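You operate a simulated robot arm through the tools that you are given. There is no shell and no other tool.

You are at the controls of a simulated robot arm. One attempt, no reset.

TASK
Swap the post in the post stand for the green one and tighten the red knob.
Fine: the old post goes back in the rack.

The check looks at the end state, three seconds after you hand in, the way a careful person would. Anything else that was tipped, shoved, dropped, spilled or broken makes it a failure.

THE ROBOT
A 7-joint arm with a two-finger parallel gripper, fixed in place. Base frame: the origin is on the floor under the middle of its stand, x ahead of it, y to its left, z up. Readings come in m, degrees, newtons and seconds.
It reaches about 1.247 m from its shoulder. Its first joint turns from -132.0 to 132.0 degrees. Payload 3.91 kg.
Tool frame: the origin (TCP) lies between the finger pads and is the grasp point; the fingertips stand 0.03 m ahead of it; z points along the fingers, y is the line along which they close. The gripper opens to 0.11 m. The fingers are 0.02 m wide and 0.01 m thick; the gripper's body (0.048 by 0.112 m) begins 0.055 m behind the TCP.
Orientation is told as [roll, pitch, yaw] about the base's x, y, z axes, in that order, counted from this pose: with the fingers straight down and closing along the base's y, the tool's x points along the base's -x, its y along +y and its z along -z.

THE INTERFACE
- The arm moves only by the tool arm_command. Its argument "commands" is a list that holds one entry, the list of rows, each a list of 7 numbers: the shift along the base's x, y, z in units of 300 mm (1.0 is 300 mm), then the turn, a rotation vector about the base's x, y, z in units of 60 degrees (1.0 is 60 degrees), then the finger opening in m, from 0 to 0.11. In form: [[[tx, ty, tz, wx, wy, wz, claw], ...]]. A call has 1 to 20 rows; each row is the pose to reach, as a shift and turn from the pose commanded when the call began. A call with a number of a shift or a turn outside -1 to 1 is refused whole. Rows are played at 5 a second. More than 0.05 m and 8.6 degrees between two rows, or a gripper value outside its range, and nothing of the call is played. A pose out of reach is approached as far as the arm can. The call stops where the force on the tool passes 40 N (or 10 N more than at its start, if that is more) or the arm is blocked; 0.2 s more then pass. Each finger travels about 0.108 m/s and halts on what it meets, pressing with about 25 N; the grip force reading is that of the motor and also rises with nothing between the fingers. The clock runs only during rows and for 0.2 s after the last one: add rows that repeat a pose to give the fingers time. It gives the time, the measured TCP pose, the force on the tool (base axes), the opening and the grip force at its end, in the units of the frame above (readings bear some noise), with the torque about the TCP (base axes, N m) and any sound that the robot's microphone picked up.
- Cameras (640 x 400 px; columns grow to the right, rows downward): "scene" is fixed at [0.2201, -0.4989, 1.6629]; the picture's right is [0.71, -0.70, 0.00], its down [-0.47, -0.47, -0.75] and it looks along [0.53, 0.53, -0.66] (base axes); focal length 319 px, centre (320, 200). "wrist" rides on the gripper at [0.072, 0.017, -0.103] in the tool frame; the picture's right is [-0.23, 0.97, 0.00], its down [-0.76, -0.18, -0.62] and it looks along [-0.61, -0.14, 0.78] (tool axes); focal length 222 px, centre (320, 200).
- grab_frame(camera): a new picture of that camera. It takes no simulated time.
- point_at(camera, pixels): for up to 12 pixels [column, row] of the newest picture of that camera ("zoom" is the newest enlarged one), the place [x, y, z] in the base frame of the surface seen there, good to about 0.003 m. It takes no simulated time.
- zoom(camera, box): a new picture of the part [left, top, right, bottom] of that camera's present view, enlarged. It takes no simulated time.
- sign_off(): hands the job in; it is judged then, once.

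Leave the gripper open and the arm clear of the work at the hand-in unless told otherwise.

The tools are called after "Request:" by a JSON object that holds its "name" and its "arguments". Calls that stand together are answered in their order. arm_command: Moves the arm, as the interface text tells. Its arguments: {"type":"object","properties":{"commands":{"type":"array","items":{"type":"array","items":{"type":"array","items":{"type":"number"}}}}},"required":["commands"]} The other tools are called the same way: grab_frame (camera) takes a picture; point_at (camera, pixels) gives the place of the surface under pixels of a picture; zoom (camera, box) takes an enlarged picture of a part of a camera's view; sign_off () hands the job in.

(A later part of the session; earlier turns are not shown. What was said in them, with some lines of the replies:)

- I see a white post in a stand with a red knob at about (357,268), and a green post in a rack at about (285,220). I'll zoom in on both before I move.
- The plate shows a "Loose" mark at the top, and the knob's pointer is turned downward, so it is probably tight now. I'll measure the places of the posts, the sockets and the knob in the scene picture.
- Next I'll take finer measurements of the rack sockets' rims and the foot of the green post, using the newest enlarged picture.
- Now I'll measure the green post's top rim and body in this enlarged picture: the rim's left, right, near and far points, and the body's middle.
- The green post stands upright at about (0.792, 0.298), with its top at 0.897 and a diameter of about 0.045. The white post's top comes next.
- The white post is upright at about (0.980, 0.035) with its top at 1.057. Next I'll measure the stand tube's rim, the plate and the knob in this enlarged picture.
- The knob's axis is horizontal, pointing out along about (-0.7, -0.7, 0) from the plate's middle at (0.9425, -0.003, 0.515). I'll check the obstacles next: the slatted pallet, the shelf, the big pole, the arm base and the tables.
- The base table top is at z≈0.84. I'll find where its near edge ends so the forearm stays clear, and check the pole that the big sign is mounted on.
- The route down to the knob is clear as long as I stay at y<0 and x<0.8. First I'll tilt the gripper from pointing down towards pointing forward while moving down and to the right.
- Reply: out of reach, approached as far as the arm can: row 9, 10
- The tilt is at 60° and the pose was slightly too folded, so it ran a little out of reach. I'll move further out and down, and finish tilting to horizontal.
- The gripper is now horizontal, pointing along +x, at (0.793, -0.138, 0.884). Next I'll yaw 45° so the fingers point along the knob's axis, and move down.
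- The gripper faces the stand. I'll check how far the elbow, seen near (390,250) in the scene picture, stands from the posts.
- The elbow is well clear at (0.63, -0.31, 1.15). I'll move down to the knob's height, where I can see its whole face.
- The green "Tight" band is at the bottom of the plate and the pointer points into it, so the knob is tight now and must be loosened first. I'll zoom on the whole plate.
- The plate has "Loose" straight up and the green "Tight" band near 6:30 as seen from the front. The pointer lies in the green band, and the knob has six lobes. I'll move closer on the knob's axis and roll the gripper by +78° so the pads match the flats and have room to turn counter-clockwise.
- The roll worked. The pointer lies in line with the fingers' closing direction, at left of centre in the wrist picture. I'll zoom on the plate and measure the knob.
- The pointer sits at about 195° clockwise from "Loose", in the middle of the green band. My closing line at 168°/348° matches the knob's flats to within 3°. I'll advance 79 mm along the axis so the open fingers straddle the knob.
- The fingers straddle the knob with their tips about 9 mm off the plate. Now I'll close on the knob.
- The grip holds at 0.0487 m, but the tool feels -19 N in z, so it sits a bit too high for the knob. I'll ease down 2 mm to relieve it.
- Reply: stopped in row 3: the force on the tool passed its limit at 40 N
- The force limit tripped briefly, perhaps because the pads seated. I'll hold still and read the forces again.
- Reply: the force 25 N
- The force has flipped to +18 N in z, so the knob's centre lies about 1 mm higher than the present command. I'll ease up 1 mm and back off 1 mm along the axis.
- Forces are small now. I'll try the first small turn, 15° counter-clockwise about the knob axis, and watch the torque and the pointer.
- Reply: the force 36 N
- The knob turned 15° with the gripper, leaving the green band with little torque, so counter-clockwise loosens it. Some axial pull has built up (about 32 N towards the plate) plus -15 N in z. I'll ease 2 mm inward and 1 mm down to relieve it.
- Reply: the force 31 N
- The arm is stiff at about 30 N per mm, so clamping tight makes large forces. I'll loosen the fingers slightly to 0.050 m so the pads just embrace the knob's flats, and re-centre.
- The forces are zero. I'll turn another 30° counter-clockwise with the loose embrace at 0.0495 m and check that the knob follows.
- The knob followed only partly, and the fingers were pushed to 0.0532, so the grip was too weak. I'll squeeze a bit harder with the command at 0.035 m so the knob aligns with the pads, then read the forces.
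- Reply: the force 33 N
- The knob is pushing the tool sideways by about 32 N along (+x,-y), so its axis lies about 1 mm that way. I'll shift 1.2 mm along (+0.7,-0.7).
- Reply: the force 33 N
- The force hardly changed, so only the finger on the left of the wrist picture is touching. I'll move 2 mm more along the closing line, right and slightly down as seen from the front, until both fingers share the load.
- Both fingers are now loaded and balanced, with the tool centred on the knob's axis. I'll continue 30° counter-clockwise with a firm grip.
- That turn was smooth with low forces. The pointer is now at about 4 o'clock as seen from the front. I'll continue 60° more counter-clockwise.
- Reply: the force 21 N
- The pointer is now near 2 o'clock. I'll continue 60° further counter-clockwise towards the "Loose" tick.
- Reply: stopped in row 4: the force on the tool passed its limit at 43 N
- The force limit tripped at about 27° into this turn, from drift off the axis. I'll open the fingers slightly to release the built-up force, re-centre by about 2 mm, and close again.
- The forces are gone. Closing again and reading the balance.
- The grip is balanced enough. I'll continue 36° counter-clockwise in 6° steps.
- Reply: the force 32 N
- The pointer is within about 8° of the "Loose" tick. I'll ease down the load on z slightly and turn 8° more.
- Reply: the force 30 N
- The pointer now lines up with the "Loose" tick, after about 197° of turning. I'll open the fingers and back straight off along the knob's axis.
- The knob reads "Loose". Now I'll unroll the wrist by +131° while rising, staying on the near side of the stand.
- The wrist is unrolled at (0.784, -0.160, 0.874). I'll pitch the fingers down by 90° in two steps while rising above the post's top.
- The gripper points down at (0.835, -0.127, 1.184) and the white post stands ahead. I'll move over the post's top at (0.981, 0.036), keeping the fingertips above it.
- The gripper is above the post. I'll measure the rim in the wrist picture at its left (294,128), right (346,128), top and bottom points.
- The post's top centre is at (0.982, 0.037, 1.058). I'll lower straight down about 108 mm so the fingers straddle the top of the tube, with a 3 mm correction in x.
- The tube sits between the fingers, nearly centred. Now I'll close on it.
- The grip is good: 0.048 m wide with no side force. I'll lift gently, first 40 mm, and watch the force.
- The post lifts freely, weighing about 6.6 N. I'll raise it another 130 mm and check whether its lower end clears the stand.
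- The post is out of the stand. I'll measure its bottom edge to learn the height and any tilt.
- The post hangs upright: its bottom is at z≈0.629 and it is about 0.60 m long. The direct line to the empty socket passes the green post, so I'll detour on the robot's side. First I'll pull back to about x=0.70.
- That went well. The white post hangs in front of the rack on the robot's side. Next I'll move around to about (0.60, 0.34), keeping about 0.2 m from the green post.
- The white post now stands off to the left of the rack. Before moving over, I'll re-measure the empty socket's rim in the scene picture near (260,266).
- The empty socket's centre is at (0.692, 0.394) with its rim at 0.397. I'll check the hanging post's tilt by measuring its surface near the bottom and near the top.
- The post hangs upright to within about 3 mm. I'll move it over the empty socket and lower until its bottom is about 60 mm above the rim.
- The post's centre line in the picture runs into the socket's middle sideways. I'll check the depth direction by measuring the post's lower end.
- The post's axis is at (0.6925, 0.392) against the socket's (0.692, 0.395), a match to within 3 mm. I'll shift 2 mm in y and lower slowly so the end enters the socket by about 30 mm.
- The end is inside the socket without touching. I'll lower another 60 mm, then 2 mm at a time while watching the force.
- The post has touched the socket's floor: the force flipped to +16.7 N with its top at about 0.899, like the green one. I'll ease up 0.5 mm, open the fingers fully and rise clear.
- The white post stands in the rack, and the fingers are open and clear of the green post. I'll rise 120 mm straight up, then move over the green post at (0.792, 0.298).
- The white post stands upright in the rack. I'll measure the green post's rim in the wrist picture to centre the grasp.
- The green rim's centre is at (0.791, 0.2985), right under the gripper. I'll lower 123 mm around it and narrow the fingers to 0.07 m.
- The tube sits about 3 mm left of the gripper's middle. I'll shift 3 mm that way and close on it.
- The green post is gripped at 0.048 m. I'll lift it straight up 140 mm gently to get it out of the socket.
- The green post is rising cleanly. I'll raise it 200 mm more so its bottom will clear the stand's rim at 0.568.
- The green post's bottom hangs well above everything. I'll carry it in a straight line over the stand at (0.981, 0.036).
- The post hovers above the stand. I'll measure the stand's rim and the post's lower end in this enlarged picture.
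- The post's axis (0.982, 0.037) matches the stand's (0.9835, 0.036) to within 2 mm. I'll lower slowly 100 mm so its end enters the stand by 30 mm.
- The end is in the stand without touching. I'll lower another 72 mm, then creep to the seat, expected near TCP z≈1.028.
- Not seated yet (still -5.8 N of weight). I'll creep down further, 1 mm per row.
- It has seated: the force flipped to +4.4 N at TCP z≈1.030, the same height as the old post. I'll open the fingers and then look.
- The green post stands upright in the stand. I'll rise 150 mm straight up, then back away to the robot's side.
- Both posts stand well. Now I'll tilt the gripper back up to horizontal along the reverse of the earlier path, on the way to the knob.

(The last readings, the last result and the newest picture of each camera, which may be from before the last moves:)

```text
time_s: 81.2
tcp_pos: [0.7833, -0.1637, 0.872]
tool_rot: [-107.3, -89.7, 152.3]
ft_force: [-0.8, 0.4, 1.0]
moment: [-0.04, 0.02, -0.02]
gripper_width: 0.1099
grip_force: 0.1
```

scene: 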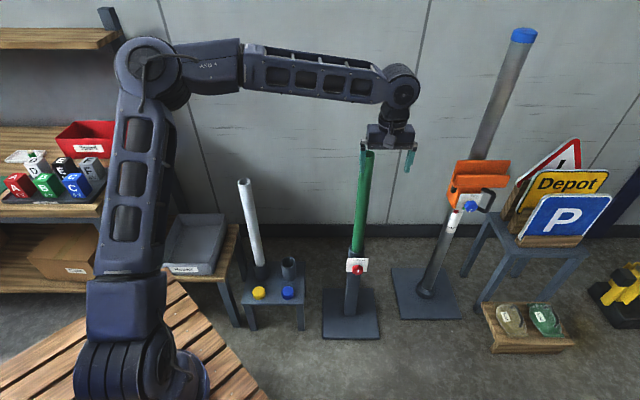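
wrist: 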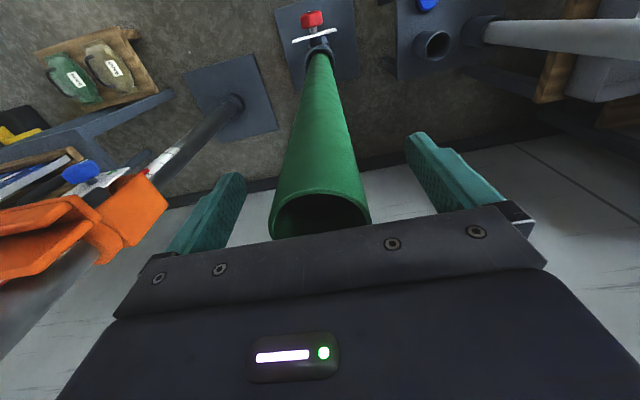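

The gripper is horizontal again on the knob's bearing. I'll roll it -120° in two steps while moving down to the knob's height, to match the knob's flats with the pointer at the top.

Request:
{"name": "arm_command", "arguments": {"commands": [[[0, 0, -0.1, -0.0884, -0.0884, 0, 0.11], [0, 0, -0.2, -0.1768, -0.1768, 0, 0.11], [0, 0, -0.3, -0.2651, -0.2651, 0, 0.11], [0, 0, -0.4, -0.3535, -0.3535, 0, 0.11], [0, 0, -0.5, -0.4419, -0.4419, 0, 0.11], [0, 0, -0.6, -0.5303, -0.5303, 0, 0.11], [0, 0, -0.7, -0.6187, -0.6187, 0, 0.11], [0, 0, -0.8, -0.7071, -0.7071, 0, 0.11]]]}}

Request:
{"name": "arm_command", "arguments": {"commands": [[[0, 0, -0.05, -0.0884, -0.0884, 0, 0.11], [0, 0, -0.1, -0.1768, -0.1768, 0, 0.11], [0, 0, -0.15, -0.2651, -0.2651, 0, 0.11], [0, 0, -0.2, -0.3535, -0.3535, 0, 0.11], [0, 0, -0.25, -0.4419, -0.4419, 0, 0.11], [0, 0, -0.3, -0.5303, -0.5303, 0, 0.11], [0, 0, -0.35, -0.6187, -0.6187, 0, 0.11], [0, 0, -0.39, -0.7071, -0.7071, 0, 0.11]]]}}

Request:
{"name": "grab_frame", "arguments": {"camera": "wrist"}}

Request:
{"name": "zoom", "arguments": {"camera": "wrist", "box": [250, 50, 390, 150]}}

```text
time_s: 83.0
tcp_pos: [0.7829, -0.1651, 0.6315]
tool_rot: [-90.0, -29.5, 134.9]
ft_force: [0.5, 0.0, 0.1]
moment: [-0.01, -0.03, -0.02]
gripper_width: 0.11
grip_force: 0.0
```

```text
time_s: 84.8
tcp_pos: [0.7832, -0.1625, 0.5154]
tool_rot: [-90.0, 30.4, 134.9]
ft_force: [0.0, 0.2, -0.3]
moment: [-0.01, 0.0, 0.03]
gripper_width: 0.1098
grip_force: 0.0
```

```text
taken
```

wrist: 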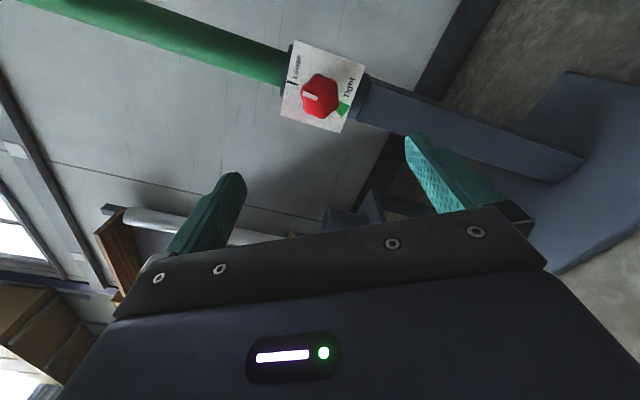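

```text
4.00 times, centred on (320, 100) of wrist
```

zoom: 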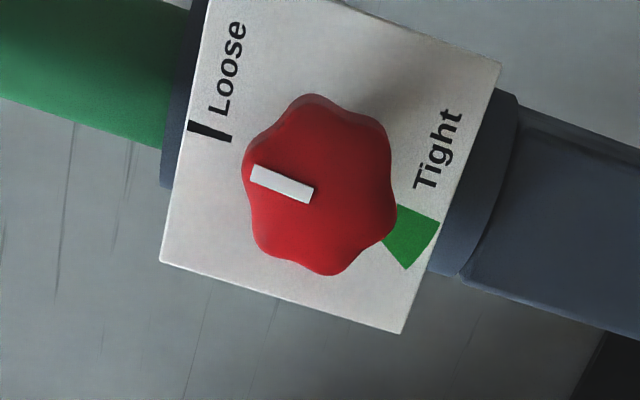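

The knob is still at "Loose" and the gripper is on its axis. I'll advance along the axis with the fingers at 0.08 m until they straddle the knob.

Request:
{"name": "arm_command", "arguments": {"commands": [[[0.07, 0.07, -0.003, 0, 0, 0, 0.1], [0.14, 0.14, -0.003, 0, 0, 0, 0.09], [0.21, 0.21, -0.003, 0, 0, 0, 0.08], [0.28, 0.28, -0.003, 0, 0, 0, 0.08], [0.34, 0.34, -0.003, 0, 0, 0, 0.08], [0.39, 0.39, -0.003, 0, 0, 0, 0.08], [0.42, 0.42, -0.003, 0, 0, 0, 0.08], [0.442, 0.442, -0.003, 0, 0, 0, 0.08], [0.442, 0.442, -0.003, 0, 0, 0, 0.08]]]}}

Request:
{"name": "grab_frame", "arguments": {"camera": "wrist"}}

Request:
{"name": "zoom", "arguments": {"camera": "wrist", "box": [220, 70, 440, 230]}}

```text
time_s: 86.8
tcp_pos: [0.9154, -0.0316, 0.5168]
tool_rot: [-90.1, 30.1, 135.0]
ft_force: [0.2, -0.4, 0.7]
moment: [0.02, -0.03, 0.02]
gripper_width: 0.0803
grip_force: 0.1
```

```text
taken
```

wrist: 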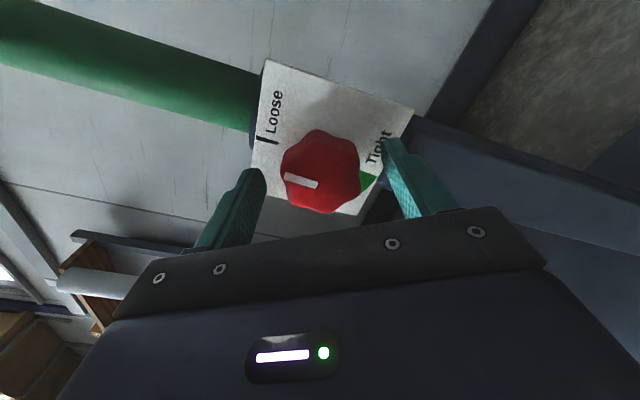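

```text
2.50 times, centred on (330, 150) of wrist
```

zoom: 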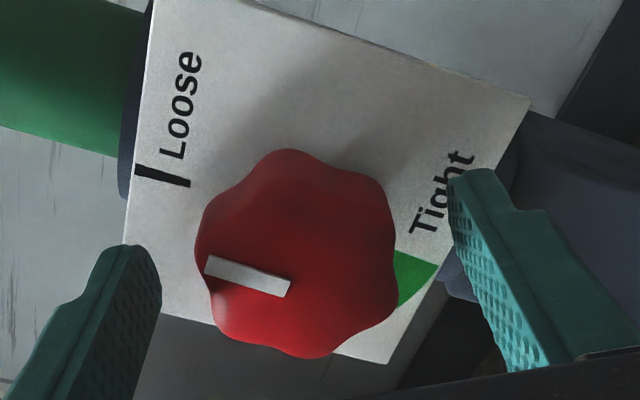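

The knob is centred between the fingers. Closing firmly on it.

Request:
{"name": "arm_command", "arguments": {"commands": [[[0, 0, 0, 0, 0, 0, 0.065], [0, 0, 0, 0, 0, 0, 0.055], [0, 0, 0, 0, 0, 0, 0.045], [0, 0, 0, 0, 0, 0, 0.03], [0, 0, 0, 0, 0, 0, 0.03]]]}}

Request:
{"name": "zoom", "arguments": {"camera": "wrist", "box": [220, 70, 440, 230]}}

```text
time_s: 88.0
tcp_pos: [0.9144, -0.0316, 0.516]
tool_rot: [-89.9, 30.1, 135.0]
ft_force: [13.4, -3.5, -21.0]
moment: [-0.02, 0.05, -0.08]
gripper_width: 0.0486
grip_force: 44.8
```

```text
2.50 times, centred on (330, 150) of wrist
```

zoom: 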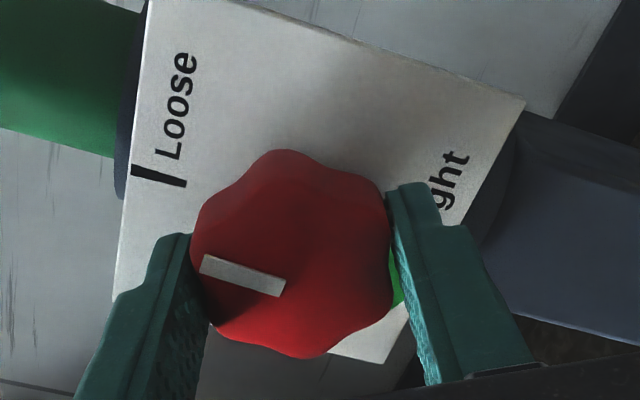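

The grip is closed at 0.0486 m with a 24 N imbalance along the closing line. I'll ease 0.8 mm down and right to balance it.

Request:
{"name": "arm_command", "arguments": {"commands": [[[0.0005, -0.0005, -0.0012, 0, 0, 0, 0.03], [0.001, -0.001, -0.0023, 0, 0, 0, 0.03], [0.001, -0.001, -0.0023, 0, 0, 0, 0.03]]]}}

```text
time_s: 89.0
tcp_pos: [0.9147, -0.0321, 0.5147]
tool_rot: [-90.1, 30.1, 134.9]
ft_force: [-8.8, -3.0, 12.4]
moment: [0.06, -0.03, 0.36]
gripper_width: 0.0485
grip_force: 45.2
stopped in row 3: the force on the tool passed its limit at 41 N (the readings are from after the stop); the commanded pose is now the measured one
```

The load is acceptable now. I'll begin tightening with a 30° clockwise turn.

Request:
{"name": "arm_command", "arguments": {"commands": [[[0, 0, 0, 0.0707, 0.0707, 0, 0.03], [0, 0, 0, 0.1414, 0.1414, 0, 0.03], [0, 0, 0, 0.2121, 0.2121, 0, 0.03], [0, 0, 0, 0.2828, 0.2828, 0, 0.03], [0, 0, 0, 0.3535, 0.3535, 0, 0.03]]]}}

Request:
{"name": "zoom", "arguments": {"camera": "wrist", "box": [220, 70, 440, 230]}}

```text
time_s: 90.2
tcp_pos: [0.9163, -0.0329, 0.5149]
tool_rot: [-90.1, 0.1, 135.0]
ft_force: [-17.1, 8.3, 20.0]
moment: [-0.15, 0.14, 0.55]
gripper_width: 0.0487
grip_force: 44.6
```

```text
2.50 times, centred on (330, 150) of wrist
```

zoom: 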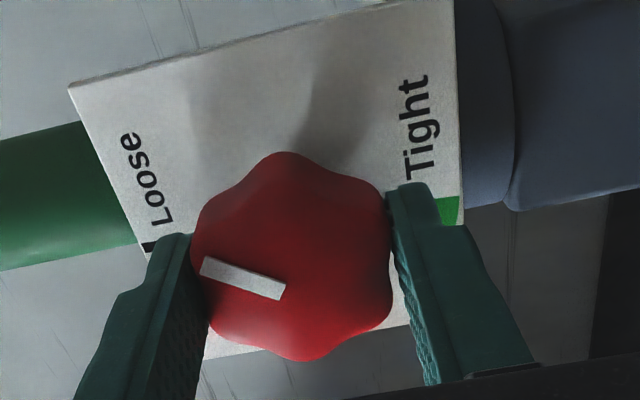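

The knob follows the gripper. I'll add a small correction for the side force and turn 30° more clockwise.

Request:
{"name": "arm_command", "arguments": {"commands": [[[-0.001, 0.001, 0.0012, 0.0707, 0.0707, 0, 0.03], [-0.0014, 0.0014, 0.002, 0.1414, 0.1414, 0, 0.03], [-0.0014, 0.0014, 0.002, 0.2121, 0.2121, 0, 0.03], [-0.0014, 0.0014, 0.002, 0.2828, 0.2828, 0, 0.03], [-0.0014, 0.0014, 0.002, 0.3535, 0.3535, 0, 0.03]]]}}

```text
time_s: 91.4
tcp_pos: [0.9159, -0.0326, 0.5141]
tool_rot: [-90.0, -29.9, 134.9]
ft_force: [-0.6, -1.6, 11.4]
moment: [0.11, -0.1, 0.82]
gripper_width: 0.0482
grip_force: 44.6
```

Low forces now. I'll continue 45° clockwise.

Request:
{"name": "arm_command", "arguments": {"commands": [[[0, 0, 0.001, 0.0884, 0.0884, 0, 0.03], [0, 0, 0.001, 0.1768, 0.1768, 0, 0.03], [0, 0, 0.001, 0.2651, 0.2651, 0, 0.03], [0, 0, 0.001, 0.3535, 0.3535, 0, 0.03], [0, 0, 0.001, 0.4419, 0.4419, 0, 0.03], [0, 0, 0.001, 0.5303, 0.5303, 0, 0.03]]]}}

Request:
{"name": "zoom", "arguments": {"camera": "wrist", "box": [220, 70, 440, 230]}}

```text
time_s: 92.8
tcp_pos: [0.9155, -0.0327, 0.5148]
tool_rot: [-89.8, -74.9, 134.7]
ft_force: [11.8, -17.1, -6.9]
moment: [0.14, -0.19, 0.15]
gripper_width: 0.0486
grip_force: 45.2
```

```text
2.50 times, centred on (330, 150) of wrist
```

zoom: 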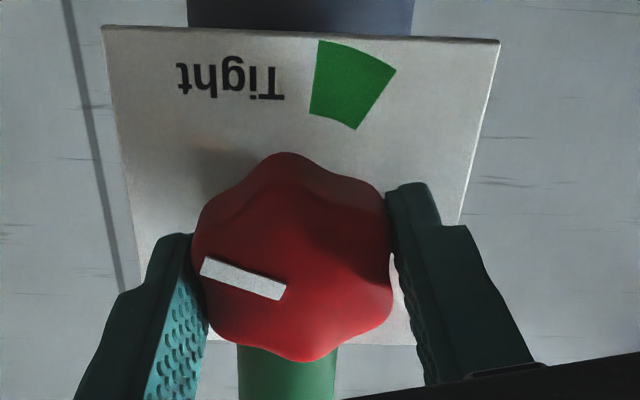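

The pointer is now near 3:30. I'll correct 0.6 mm sideways and turn 45° more clockwise.

Request:
{"name": "arm_command", "arguments": {"commands": [[[0.001, -0.001, -0.0005, 0.0884, 0.0884, 0, 0.03], [0.0014, -0.0014, -0.0005, 0.1768, 0.1768, 0, 0.03], [0.0014, -0.0014, -0.0005, 0.2651, 0.2651, 0, 0.03], [0.0014, -0.0014, -0.0005, 0.3535, 0.3535, 0, 0.03], [0.0014, -0.0014, -0.0005, 0.4419, 0.4419, 0, 0.03], [0.0014, -0.0014, -0.0005, 0.5303, 0.5303, 0, 0.03]]]}}

Request:
{"name": "zoom", "arguments": {"camera": "wrist", "box": [220, 70, 440, 230]}}

```text
time_s: 94.2
tcp_pos: [0.9155, -0.032, 0.515]
tool_rot: [90.1, -60.2, -45.2]
ft_force: [18.1, -18.7, -0.7]
moment: [-0.13, 0.12, 0.46]
gripper_width: 0.0484
grip_force: 44.9
```

```text
2.50 times, centred on (330, 150) of wrist
```

zoom: 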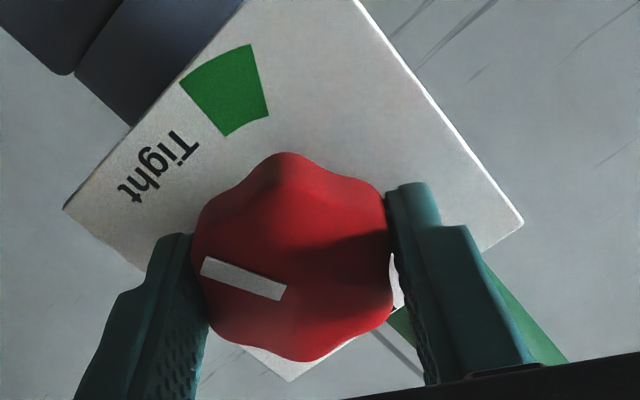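

The pointer is near 5 o'clock with 26 N of side force. I'll correct 0.8 mm sideways and turn 28° more.

Request:
{"name": "arm_command", "arguments": {"commands": [[[0.0018, -0.0018, 0, 0, 0, 0, 0.03], [0.0018, -0.0018, 0, 0.0825, 0.0825, 0, 0.03], [0.0018, -0.0018, 0, 0.165, 0.165, 0, 0.03], [0.0018, -0.0018, 0, 0.2475, 0.2475, 0, 0.03], [0.0018, -0.0018, 0, 0.33, 0.33, 0, 0.03]]]}}

Request:
{"name": "zoom", "arguments": {"camera": "wrist", "box": [220, 70, 440, 230]}}

```text
time_s: 95.4
tcp_pos: [0.9158, -0.0319, 0.515]
tool_rot: [90.0, -32.0, -44.9]
ft_force: [-6.8, -2.5, 3.9]
moment: [-0.03, 0.0, 0.27]
gripper_width: 0.0485
grip_force: 45.3
```

```text
2.50 times, centred on (330, 150) of wrist
```

zoom: 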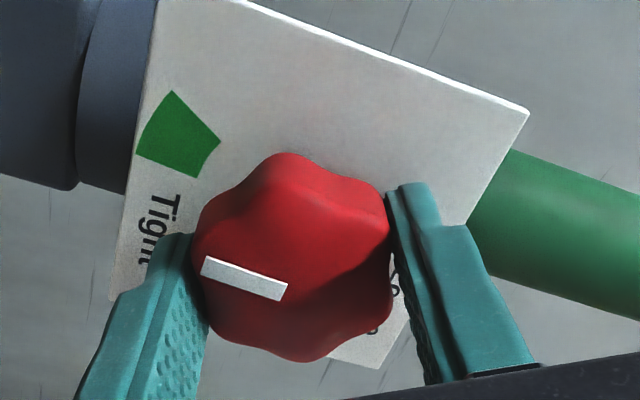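

The pointer is about 23° short of where it was at first. I'll turn 15° more clockwise and watch the torque.

Request:
{"name": "arm_command", "arguments": {"commands": [[[0, 0, 0, 0.059, 0.059, 0, 0.02], [0, 0, 0, 0.118, 0.118, 0, 0.02], [0, 0, 0, 0.177, 0.177, 0, 0.02], [0, 0, 0, 0.177, 0.177, 0, 0.02]]]}}

Request:
{"name": "zoom", "arguments": {"camera": "wrist", "box": [220, 70, 440, 230]}}

```text
time_s: 96.4
tcp_pos: [0.9157, -0.0317, 0.5158]
tool_rot: [89.9, -17.1, -44.9]
ft_force: [-22.2, 0.1, 11.2]
moment: [-0.11, 0.14, 0.66]
gripper_width: 0.0487
grip_force: 44.9
```

```text
2.50 times, centred on (330, 150) of wrist
```

zoom: 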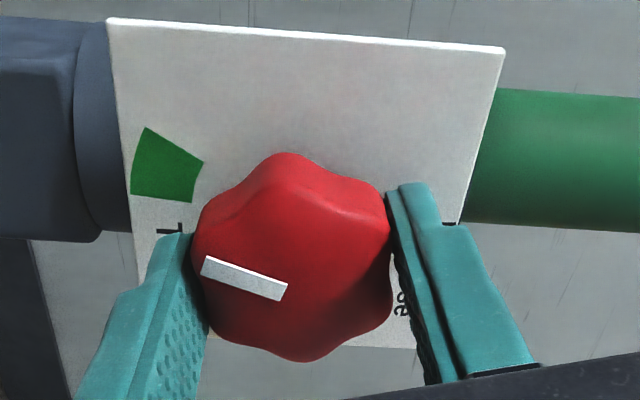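

Still no hard resistance. I'll turn 9° more in 3° steps to bring the pointer to the middle of the green band.

Request:
{"name": "arm_command", "arguments": {"commands": [[[-0.002, 0, 0.001, 0.0354, 0.0354, 0, 0.02], [-0.002, 0, 0.001, 0.0707, 0.0707, 0, 0.02], [-0.002, 0, 0.001, 0.106, 0.106, 0, 0.02], [-0.002, 0, 0.001, 0.106, 0.106, 0, 0.02]]]}}

Request:
{"name": "zoom", "arguments": {"camera": "wrist", "box": [220, 70, 440, 230]}}

Request:
{"name": "zoom", "arguments": {"camera": "scene", "box": [320, 230, 400, 290]}}

```text
time_s: 97.4
tcp_pos: [0.9165, -0.0313, 0.5142]
tool_rot: [90.0, -8.1, -45.0]
ft_force: [4.6, 17.3, -7.9]
moment: [0.34, -0.32, -0.96]
gripper_width: 0.0486
grip_force: 45.2
```

```text
2.50 times, centred on (330, 150) of wrist
```

zoom: 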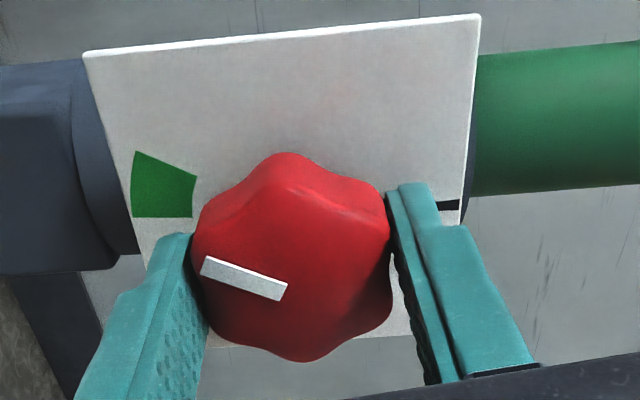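

```text
6.67 times, centred on (360, 260) of scene
```

zoom: 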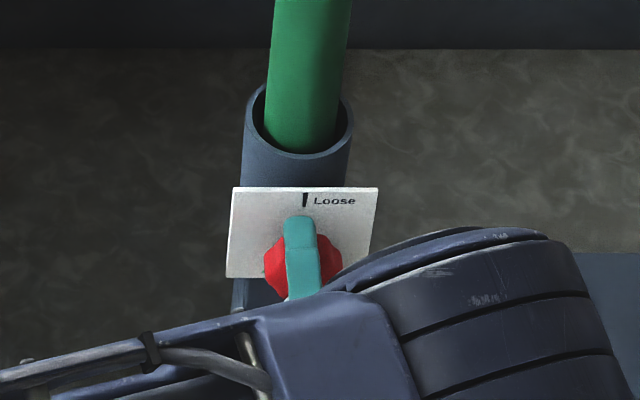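

The pointer should now match its first, tight position. I'll open the fingers, back off along the axis, and check.

Request:
{"name": "arm_command", "arguments": {"commands": [[[0, 0, 0, 0, 0, 0, 0.06], [0, 0, 0, 0, 0, 0, 0.075], [0, 0, 0, 0, 0, 0, 0.08], [-0.05, -0.05, 0, 0, 0, 0, 0.08], [-0.1, -0.1, 0, 0, 0, 0, 0.08], [-0.186, -0.186, 0, 0, 0, 0, 0.09]]]}}

Request:
{"name": "grab_frame", "arguments": {"camera": "wrist"}}

Request:
{"name": "zoom", "arguments": {"camera": "wrist", "box": [250, 55, 390, 175]}}

```text
time_s: 98.8
tcp_pos: [0.859, -0.0891, 0.5149]
tool_rot: [90.0, -8.2, -45.1]
ft_force: [-0.1, 0.3, 0.5]
moment: [-0.01, 0.04, -0.04]
gripper_width: 0.09
grip_force: 0.1
```

```text
taken
```

wrist: 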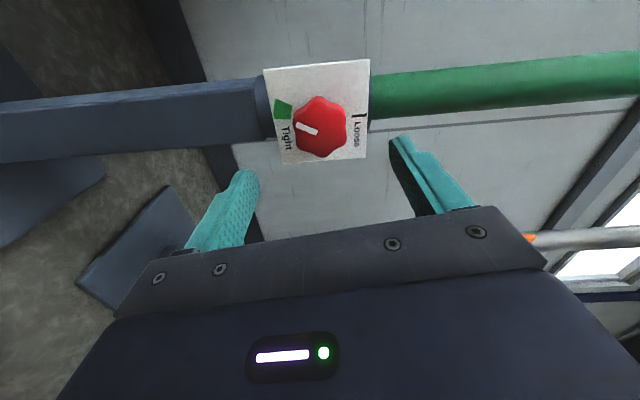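

```text
3.33 times, centred on (320, 115) of wrist
```

zoom: 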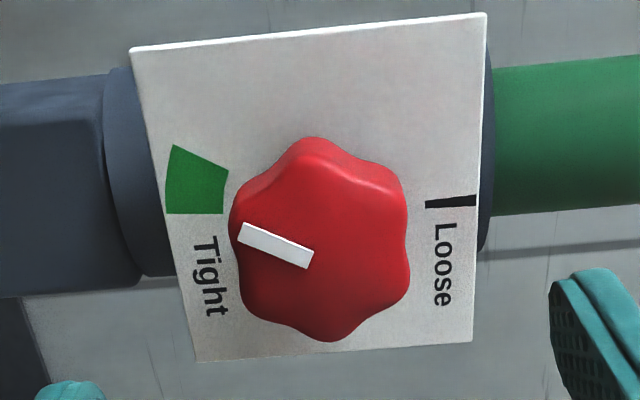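

The pointer looks further clockwise than at first, maybe 205°, close to the far edge of the green band. To judge it squarely, I'll swing the gripper 38.7° about the vertical so the wrist camera looks straight along the knob's axis.

Request:
{"name": "arm_command", "arguments": {"commands": [[[-0.01, -0.003, 0, 0, 0, 0.1075, 0.09], [-0.02, -0.006, 0, 0, 0, 0.215, 0.1], [-0.03, -0.009, 0, 0, 0, 0.3225, 0.11], [-0.04, -0.012, 0, 0, 0, 0.43, 0.11], [-0.05, -0.015, 0, 0, 0, 0.5375, 0.11], [-0.058, -0.017, 0, 0, 0, 0.645, 0.11]]]}}

Request:
{"name": "grab_frame", "arguments": {"camera": "wrist"}}

Request:
{"name": "grab_frame", "arguments": {"camera": "scene"}}

```text
time_s: 100.2
tcp_pos: [0.8425, -0.0938, 0.5149]
tool_rot: [90.0, -8.2, -6.3]
ft_force: [0.7, -0.7, 0.4]
moment: [0.03, -0.03, 0.0]
gripper_width: 0.11
grip_force: 0.0
```

```text
taken
```

wrist: 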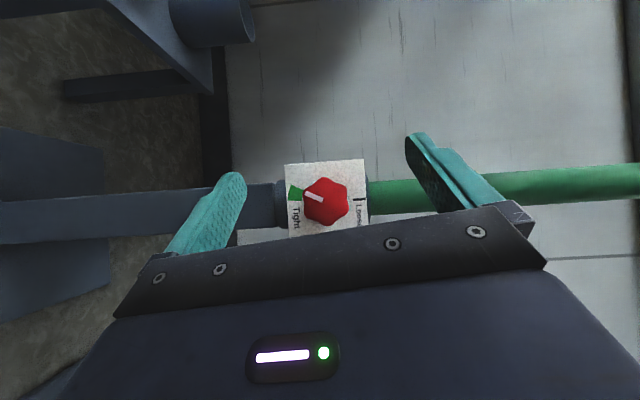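

```text
taken
```

scene: 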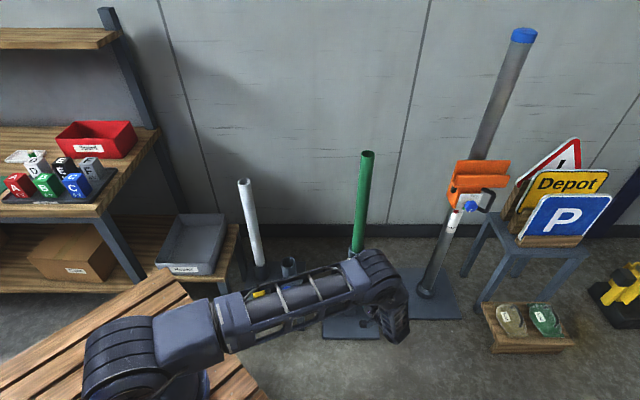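

This view is nearly frontal. I'll zoom on the plate at about (325,200).

Request:
{"name": "zoom", "arguments": {"camera": "wrist", "box": [270, 150, 380, 240]}}

```text
4.44 times, centred on (325, 195) of wrist
```

zoom: 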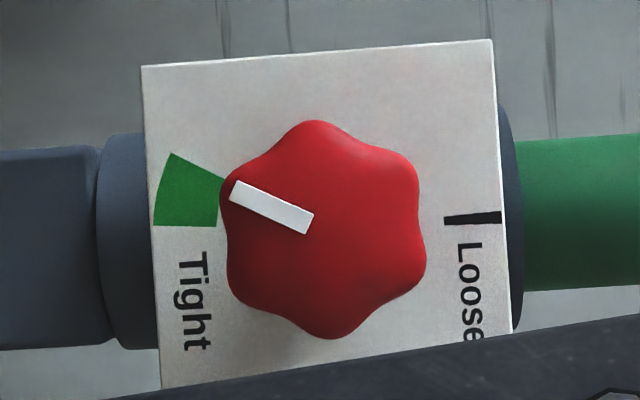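

In this square view the green band spans about 185° to 210° and the pointer is at about 208°. It is inside the band but close to its edge. I'd rather have it at about 198°, in the middle as at first, so I'll swing back, re-grip and turn back about 9°.

Request:
{"name": "arm_command", "arguments": {"commands": [[[0.01, 0.003, 0, 0, 0, -0.1075, 0.11], [0.02, 0.006, 0, 0, 0, -0.215, 0.11], [0.03, 0.009, 0, 0, 0, -0.3225, 0.11], [0.04, 0.012, 0, 0, 0, -0.43, 0.1], [0.05, 0.015, 0, 0, 0, -0.5375, 0.09], [0.058, 0.017, 0, 0, 0, -0.645, 0.08], [0.058, 0.017, 0, 0, 0, -0.645, 0.08]]]}}

Request:
{"name": "arm_command", "arguments": {"commands": [[[0.03, 0.03, 0, 0.035, 0.035, 0, 0.08], [0.07, 0.07, 0, 0.0707, 0.0707, 0, 0.08], [0.11, 0.11, 0, 0.0707, 0.0707, 0, 0.08], [0.15, 0.15, 0, 0.0707, 0.0707, 0, 0.08], [0.185, 0.185, 0, 0.0707, 0.0707, 0, 0.08], [0.185, 0.185, 0, 0.0707, 0.0707, 0, 0.08]]]}}

Request:
{"name": "zoom", "arguments": {"camera": "wrist", "box": [220, 70, 440, 230]}}

```text
time_s: 101.8
tcp_pos: [0.8601, -0.0868, 0.5142]
tool_rot: [90.1, -8.1, -45.1]
ft_force: [-0.2, 0.0, -0.4]
moment: [0.01, 0.01, -0.01]
gripper_width: 0.0801
grip_force: 0.1
```

```text
time_s: 103.2
tcp_pos: [0.9144, -0.0326, 0.5166]
tool_rot: [90.1, -2.0, -45.0]
ft_force: [0.0, -0.6, 0.9]
moment: [-0.01, 0.01, 0.01]
gripper_width: 0.0798
grip_force: 0.0
```

```text
2.50 times, centred on (330, 150) of wrist
```

zoom: 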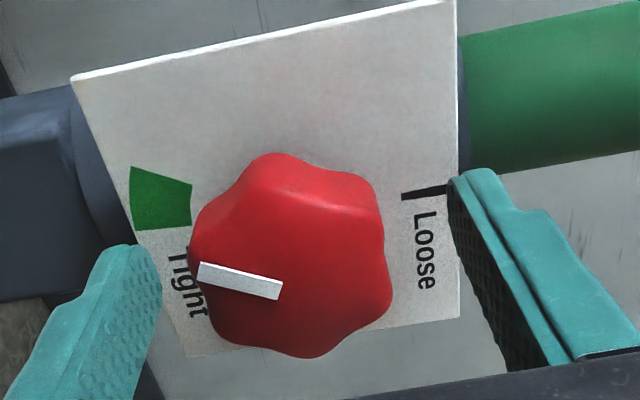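

The fingers straddle the knob again. Closing on it.

Request:
{"name": "arm_command", "arguments": {"commands": [[[0, 0, 0, 0, 0, 0, 0.065], [0, 0, 0, 0, 0, 0, 0.055], [0, 0, 0, 0, 0, 0, 0.045], [0, 0, 0, 0, 0, 0, 0.03], [0, 0, 0, 0, 0, 0, 0.03]]]}}

Request:
{"name": "zoom", "arguments": {"camera": "wrist", "box": [220, 70, 440, 230]}}

```text
time_s: 104.4
tcp_pos: [0.9148, -0.0342, 0.5161]
tool_rot: [89.9, -2.0, -45.0]
ft_force: [4.8, 1.0, -13.9]
moment: [0.09, -0.09, -0.45]
gripper_width: 0.0488
grip_force: 45.1
```

```text
2.50 times, centred on (330, 150) of wrist
```

zoom: 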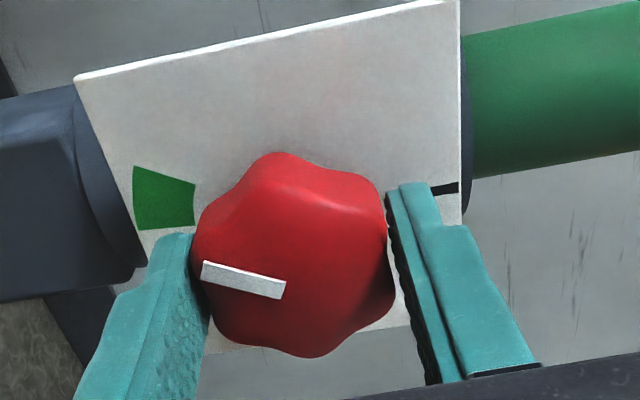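

The grip is good with low forces. I'll turn back 9.5° counter-clockwise, then open and back off.

Request:
{"name": "arm_command", "arguments": {"commands": [[[0, 0, 0, -0.037, -0.037, 0, 0.03], [0, 0, 0, -0.075, -0.075, 0, 0.03], [0, 0, 0, -0.112, -0.112, 0, 0.03], [0, 0, 0, -0.112, -0.112, 0, 0.03]]]}}

Request:
{"name": "zoom", "arguments": {"camera": "wrist", "box": [220, 70, 440, 230]}}

```text
time_s: 105.4
tcp_pos: [0.9131, -0.0326, 0.5138]
tool_rot: [89.9, -11.8, -45.1]
ft_force: [4.4, -2.5, -10.9]
moment: [0.07, -0.13, 0.46]
gripper_width: 0.0486
grip_force: 45.1
```

```text
2.50 times, centred on (330, 150) of wrist
```

zoom: 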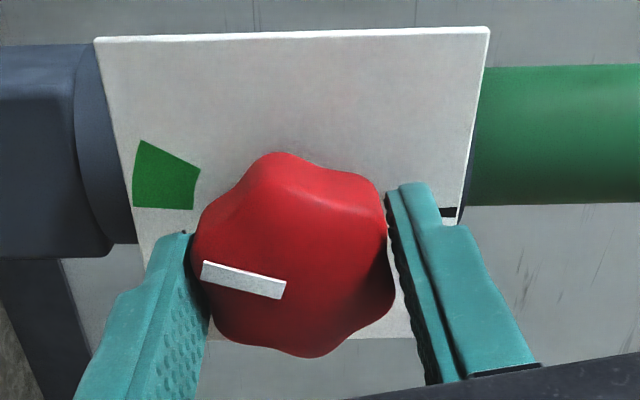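

The knob turned with the gripper. I'll release it, back off, and swing to the square view once more.

Request:
{"name": "arm_command", "arguments": {"commands": [[[0, 0, 0, 0, 0, 0, 0.06], [0, 0, 0, 0, 0, 0, 0.075], [0, 0, 0, 0, 0, 0, 0.08], [-0.05, -0.05, 0, 0, 0, 0, 0.08], [-0.1, -0.1, 0, 0, 0, 0, 0.08], [-0.185, -0.185, 0, 0, 0, 0, 0.09]]]}}

Request:
{"name": "arm_command", "arguments": {"commands": [[[-0.01, -0.003, 0, 0, 0, 0.1075, 0.09], [-0.02, -0.006, 0, 0, 0, 0.215, 0.1], [-0.03, -0.009, 0, 0, 0, 0.3225, 0.11], [-0.04, -0.012, 0, 0, 0, 0.43, 0.11], [-0.05, -0.015, 0, 0, 0, 0.5375, 0.11], [-0.058, -0.017, 0, 0, 0, 0.645, 0.11]]]}}

Request:
{"name": "zoom", "arguments": {"camera": "wrist", "box": [270, 150, 380, 240]}}

```text
time_s: 106.8
tcp_pos: [0.8598, -0.0884, 0.5156]
tool_rot: [90.0, -11.8, -45.0]
ft_force: [-0.1, -0.5, -0.5]
moment: [-0.02, -0.03, 0.0]
gripper_width: 0.0901
grip_force: 0.0
```

```text
time_s: 108.2
tcp_pos: [0.8424, -0.0928, 0.5144]
tool_rot: [89.9, -11.6, -6.1]
ft_force: [0.5, -1.2, 0.8]
moment: [0.02, -0.01, 0.03]
gripper_width: 0.1097
grip_force: 0.1
```

```text
4.44 times, centred on (325, 195) of wrist
```

zoom: 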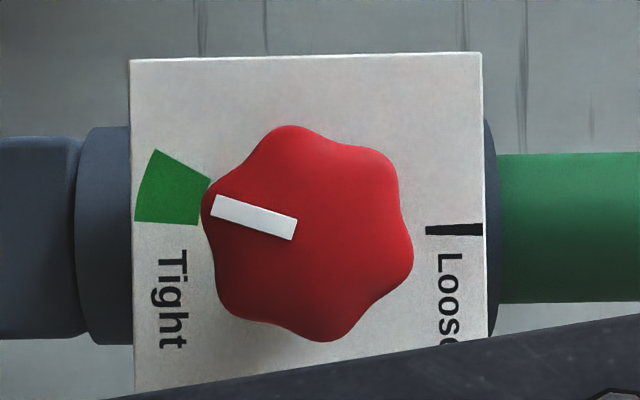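

The pointer is now at about 198°, near the middle of the green band (184° to 209°), just as at the start. I'll retreat the arm: swing back and move away from the stand.

Request:
{"name": "arm_command", "arguments": {"commands": [[[-0.04, -0.05, 0, 0, 0, -0.1075, 0.11], [-0.08, -0.1, 0, 0, 0, -0.215, 0.11], [-0.12, -0.15, 0, 0, 0, -0.3225, 0.11], [-0.16, -0.18, 0, 0, 0, -0.43, 0.11], [-0.18, -0.21, 0, 0, 0, -0.5375, 0.11], [-0.2, -0.23, 0, 0, 0, -0.645, 0.11]]]}}

Request:
{"name": "arm_command", "arguments": {"commands": [[[0, 0, 0.08, -0.092, -0.092, 0, 0.11], [0, 0, 0.16, -0.184, -0.184, 0, 0.11], [0, 0, 0.25, -0.276, -0.276, 0, 0.11], [0, 0, 0.35, -0.368, -0.368, 0, 0.11], [0, 0, 0.45, -0.46, -0.46, 0, 0.11], [0, 0, 0.55, -0.551, -0.551, 0, 0.11], [0, 0, 0.65, -0.643, -0.643, 0, 0.11], [0, 0, 0.75, -0.735, -0.735, 0, 0.11], [0, 0, 0.85, -0.827, -0.827, 0, 0.11], [0, 0, 0.95, -0.919, -0.919, 0, 0.11]]]}}

Request:
{"name": "grab_frame", "arguments": {"camera": "scene"}}

```text
time_s: 109.6
tcp_pos: [0.7796, -0.163, 0.5164]
tool_rot: [89.9, -11.8, -45.1]
ft_force: [0.8, 0.3, 0.0]
moment: [0.0, -0.01, 0.01]
gripper_width: 0.1101
grip_force: 0.1
```

```text
time_s: 111.8
tcp_pos: [0.7801, -0.1638, 0.8005]
tool_rot: [80.1, -89.7, -35.0]
ft_force: [0.5, -0.3, -0.1]
moment: [0.04, -0.01, 0.0]
gripper_width: 0.1103
grip_force: 0.1
```

```text
taken
```

scene: 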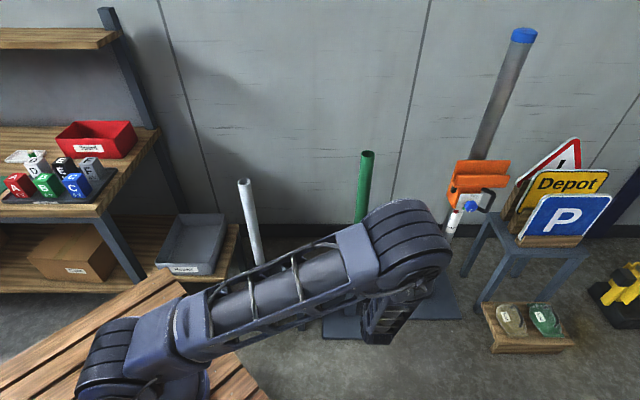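

The arm is clear of the knob. I'll keep rising and pitch the fingers down again on the same path as before.

Request:
{"name": "arm_command", "arguments": {"commands": [[[0, 0, 0.12, -0.0884, 0.0884, 0, 0.11], [0, 0, 0.24, -0.1768, 0.1768, 0, 0.11], [0, 0, 0.36, -0.2652, 0.2652, 0, 0.11], [0, 0, 0.48, -0.3536, 0.3536, 0, 0.11], [0, 0, 0.6, -0.442, 0.442, 0, 0.11], [0, 0, 0.72, -0.5304, 0.5304, 0, 0.11]]]}}

Request:
{"name": "arm_command", "arguments": {"commands": [[[0.01, 0.01, 0.09, -0.0884, 0.0884, 0, 0.11], [0.02, 0.02, 0.18, -0.1768, 0.1768, 0, 0.11], [0.03, 0.03, 0.27, -0.2652, 0.2652, 0, 0.11], [0.04, 0.04, 0.36, -0.3536, 0.3536, 0, 0.11], [0.04, 0.05, 0.45, -0.442, 0.442, 0, 0.11], [0.04, 0.06, 0.54, -0.5304, 0.5304, 0, 0.11], [-0.06, 0.1, 0.62, -0.5304, 0.5304, 0, 0.11], [-0.18, 0.14, 0.7, -0.5304, 0.5304, 0, 0.11], [-0.3, 0.18, 0.78, -0.5304, 0.5304, 0, 0.11], [-0.42, 0.22, 0.84, -0.5304, 0.5304, 0, 0.11], [-0.54, 0.26, 0.86, -0.5304, 0.5304, 0, 0.11]]]}}

Request:
{"name": "grab_frame", "arguments": {"camera": "scene"}}

Request:
{"name": "zoom", "arguments": {"camera": "scene", "box": [220, 140, 400, 350]}}

Request:
{"name": "zoom", "arguments": {"camera": "scene", "box": [333, 255, 381, 285]}}

```text
time_s: 113.2
tcp_pos: [0.7842, -0.1626, 1.0115]
tool_rot: [0.5, -44.8, 44.5]
ft_force: [0.4, 0.2, 0.3]
moment: [0.07, -0.01, 0.03]
gripper_width: 0.1099
grip_force: 0.0
```

```text
time_s: 115.6
tcp_pos: [0.6232, -0.0878, 1.2734]
tool_rot: [0.1, -0.1, 44.5]
ft_force: [-0.4, -2.2, -0.3]
moment: [0.16, 0.01, 0.02]
gripper_width: 0.1102
grip_force: 0.0
```

```text
taken
```

scene: 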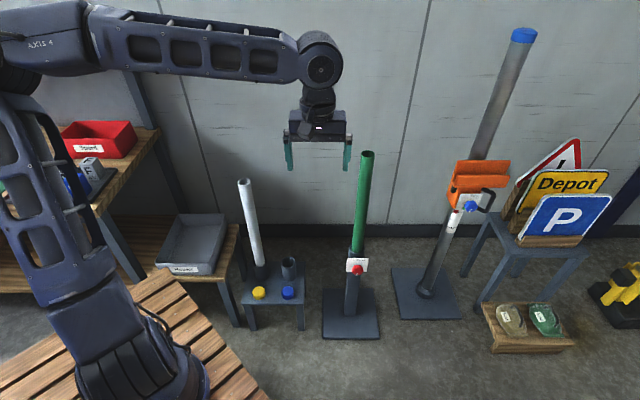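

```text
1.90 times, centred on (310, 245) of scene
```

zoom: 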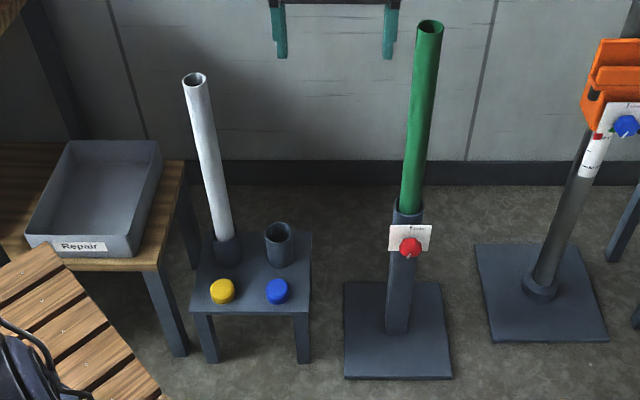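

```text
13.33 times, centred on (357, 270) of scene
```

zoom: 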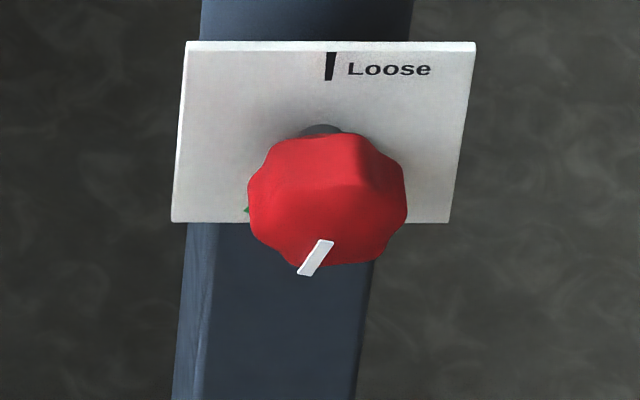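

The knob looks the same as in the first picture of it, when it was tight. As a last check, I'll measure the tops of both posts to confirm that they are seated and upright.

Request:
{"name": "zoom", "arguments": {"camera": "scene", "box": [330, 140, 410, 200]}}

Request:
{"name": "point_at", "arguments": {"camera": "zoom", "pixels": [[250, 105], [350, 110], [295, 130], [302, 82], [285, 200], [275, 300], [268, 380]]}}

Request:
{"name": "point_at", "arguments": {"camera": "scene", "pixels": [[245, 188], [250, 210], [256, 240], [244, 185], [357, 268], [362, 200], [358, 240]]}}

```text
6.67 times, centred on (370, 170) of scene
```

zoom: 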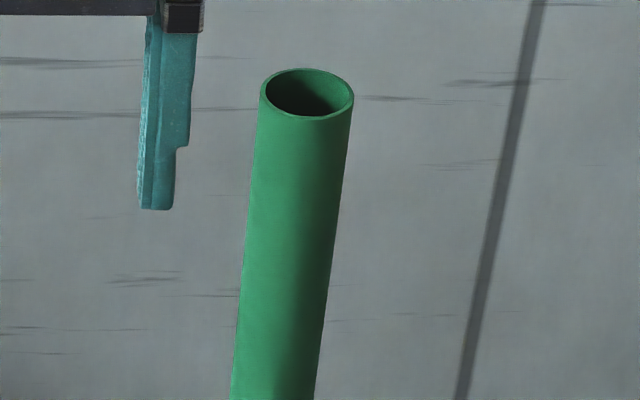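

```text
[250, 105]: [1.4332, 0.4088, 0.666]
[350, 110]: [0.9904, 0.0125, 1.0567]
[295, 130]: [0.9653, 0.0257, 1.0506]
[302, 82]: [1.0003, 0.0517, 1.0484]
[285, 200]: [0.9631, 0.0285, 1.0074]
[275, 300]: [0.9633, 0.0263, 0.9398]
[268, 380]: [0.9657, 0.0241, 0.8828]
```

```text
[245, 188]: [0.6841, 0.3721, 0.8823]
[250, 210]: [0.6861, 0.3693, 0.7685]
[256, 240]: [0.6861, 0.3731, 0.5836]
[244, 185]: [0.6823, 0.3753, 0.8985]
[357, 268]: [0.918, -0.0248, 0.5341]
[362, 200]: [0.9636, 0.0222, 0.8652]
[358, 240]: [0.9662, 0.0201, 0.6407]
```

The job looks complete:
- **Green post:** upright and fully seated in the stand, with its top at about 1.057, the same height as the old one.
- **White post:** upright in the rack.
- **Red knob:** its pointer is in the green "Tight" band.
- **Surroundings:** the caps, rack and stand have not moved.
- **Arm:** the gripper is open and clear of the work.

I'm handing in now.

Request:
{"name": "sign_off", "arguments": {}}

```text
The job is handed in.
```

I swapped the posts and tightened the red knob, and the job is handed in. I haven't seen the result of the check.

- **Green post:** it stands upright in the post stand, at the same height as the old one.
- **White post:** it is back in the rack, in the socket that was empty.
- **Red knob:** its pointer is near the middle of the green "Tight" band, matching its position at the start. I first turned it close to the far edge of the band, so I turned it back about 9°. I felt no hard stop while tightening, so I went by the green band.
- **Surroundings:** nothing else was moved. The gripper is open and the arm is clear.
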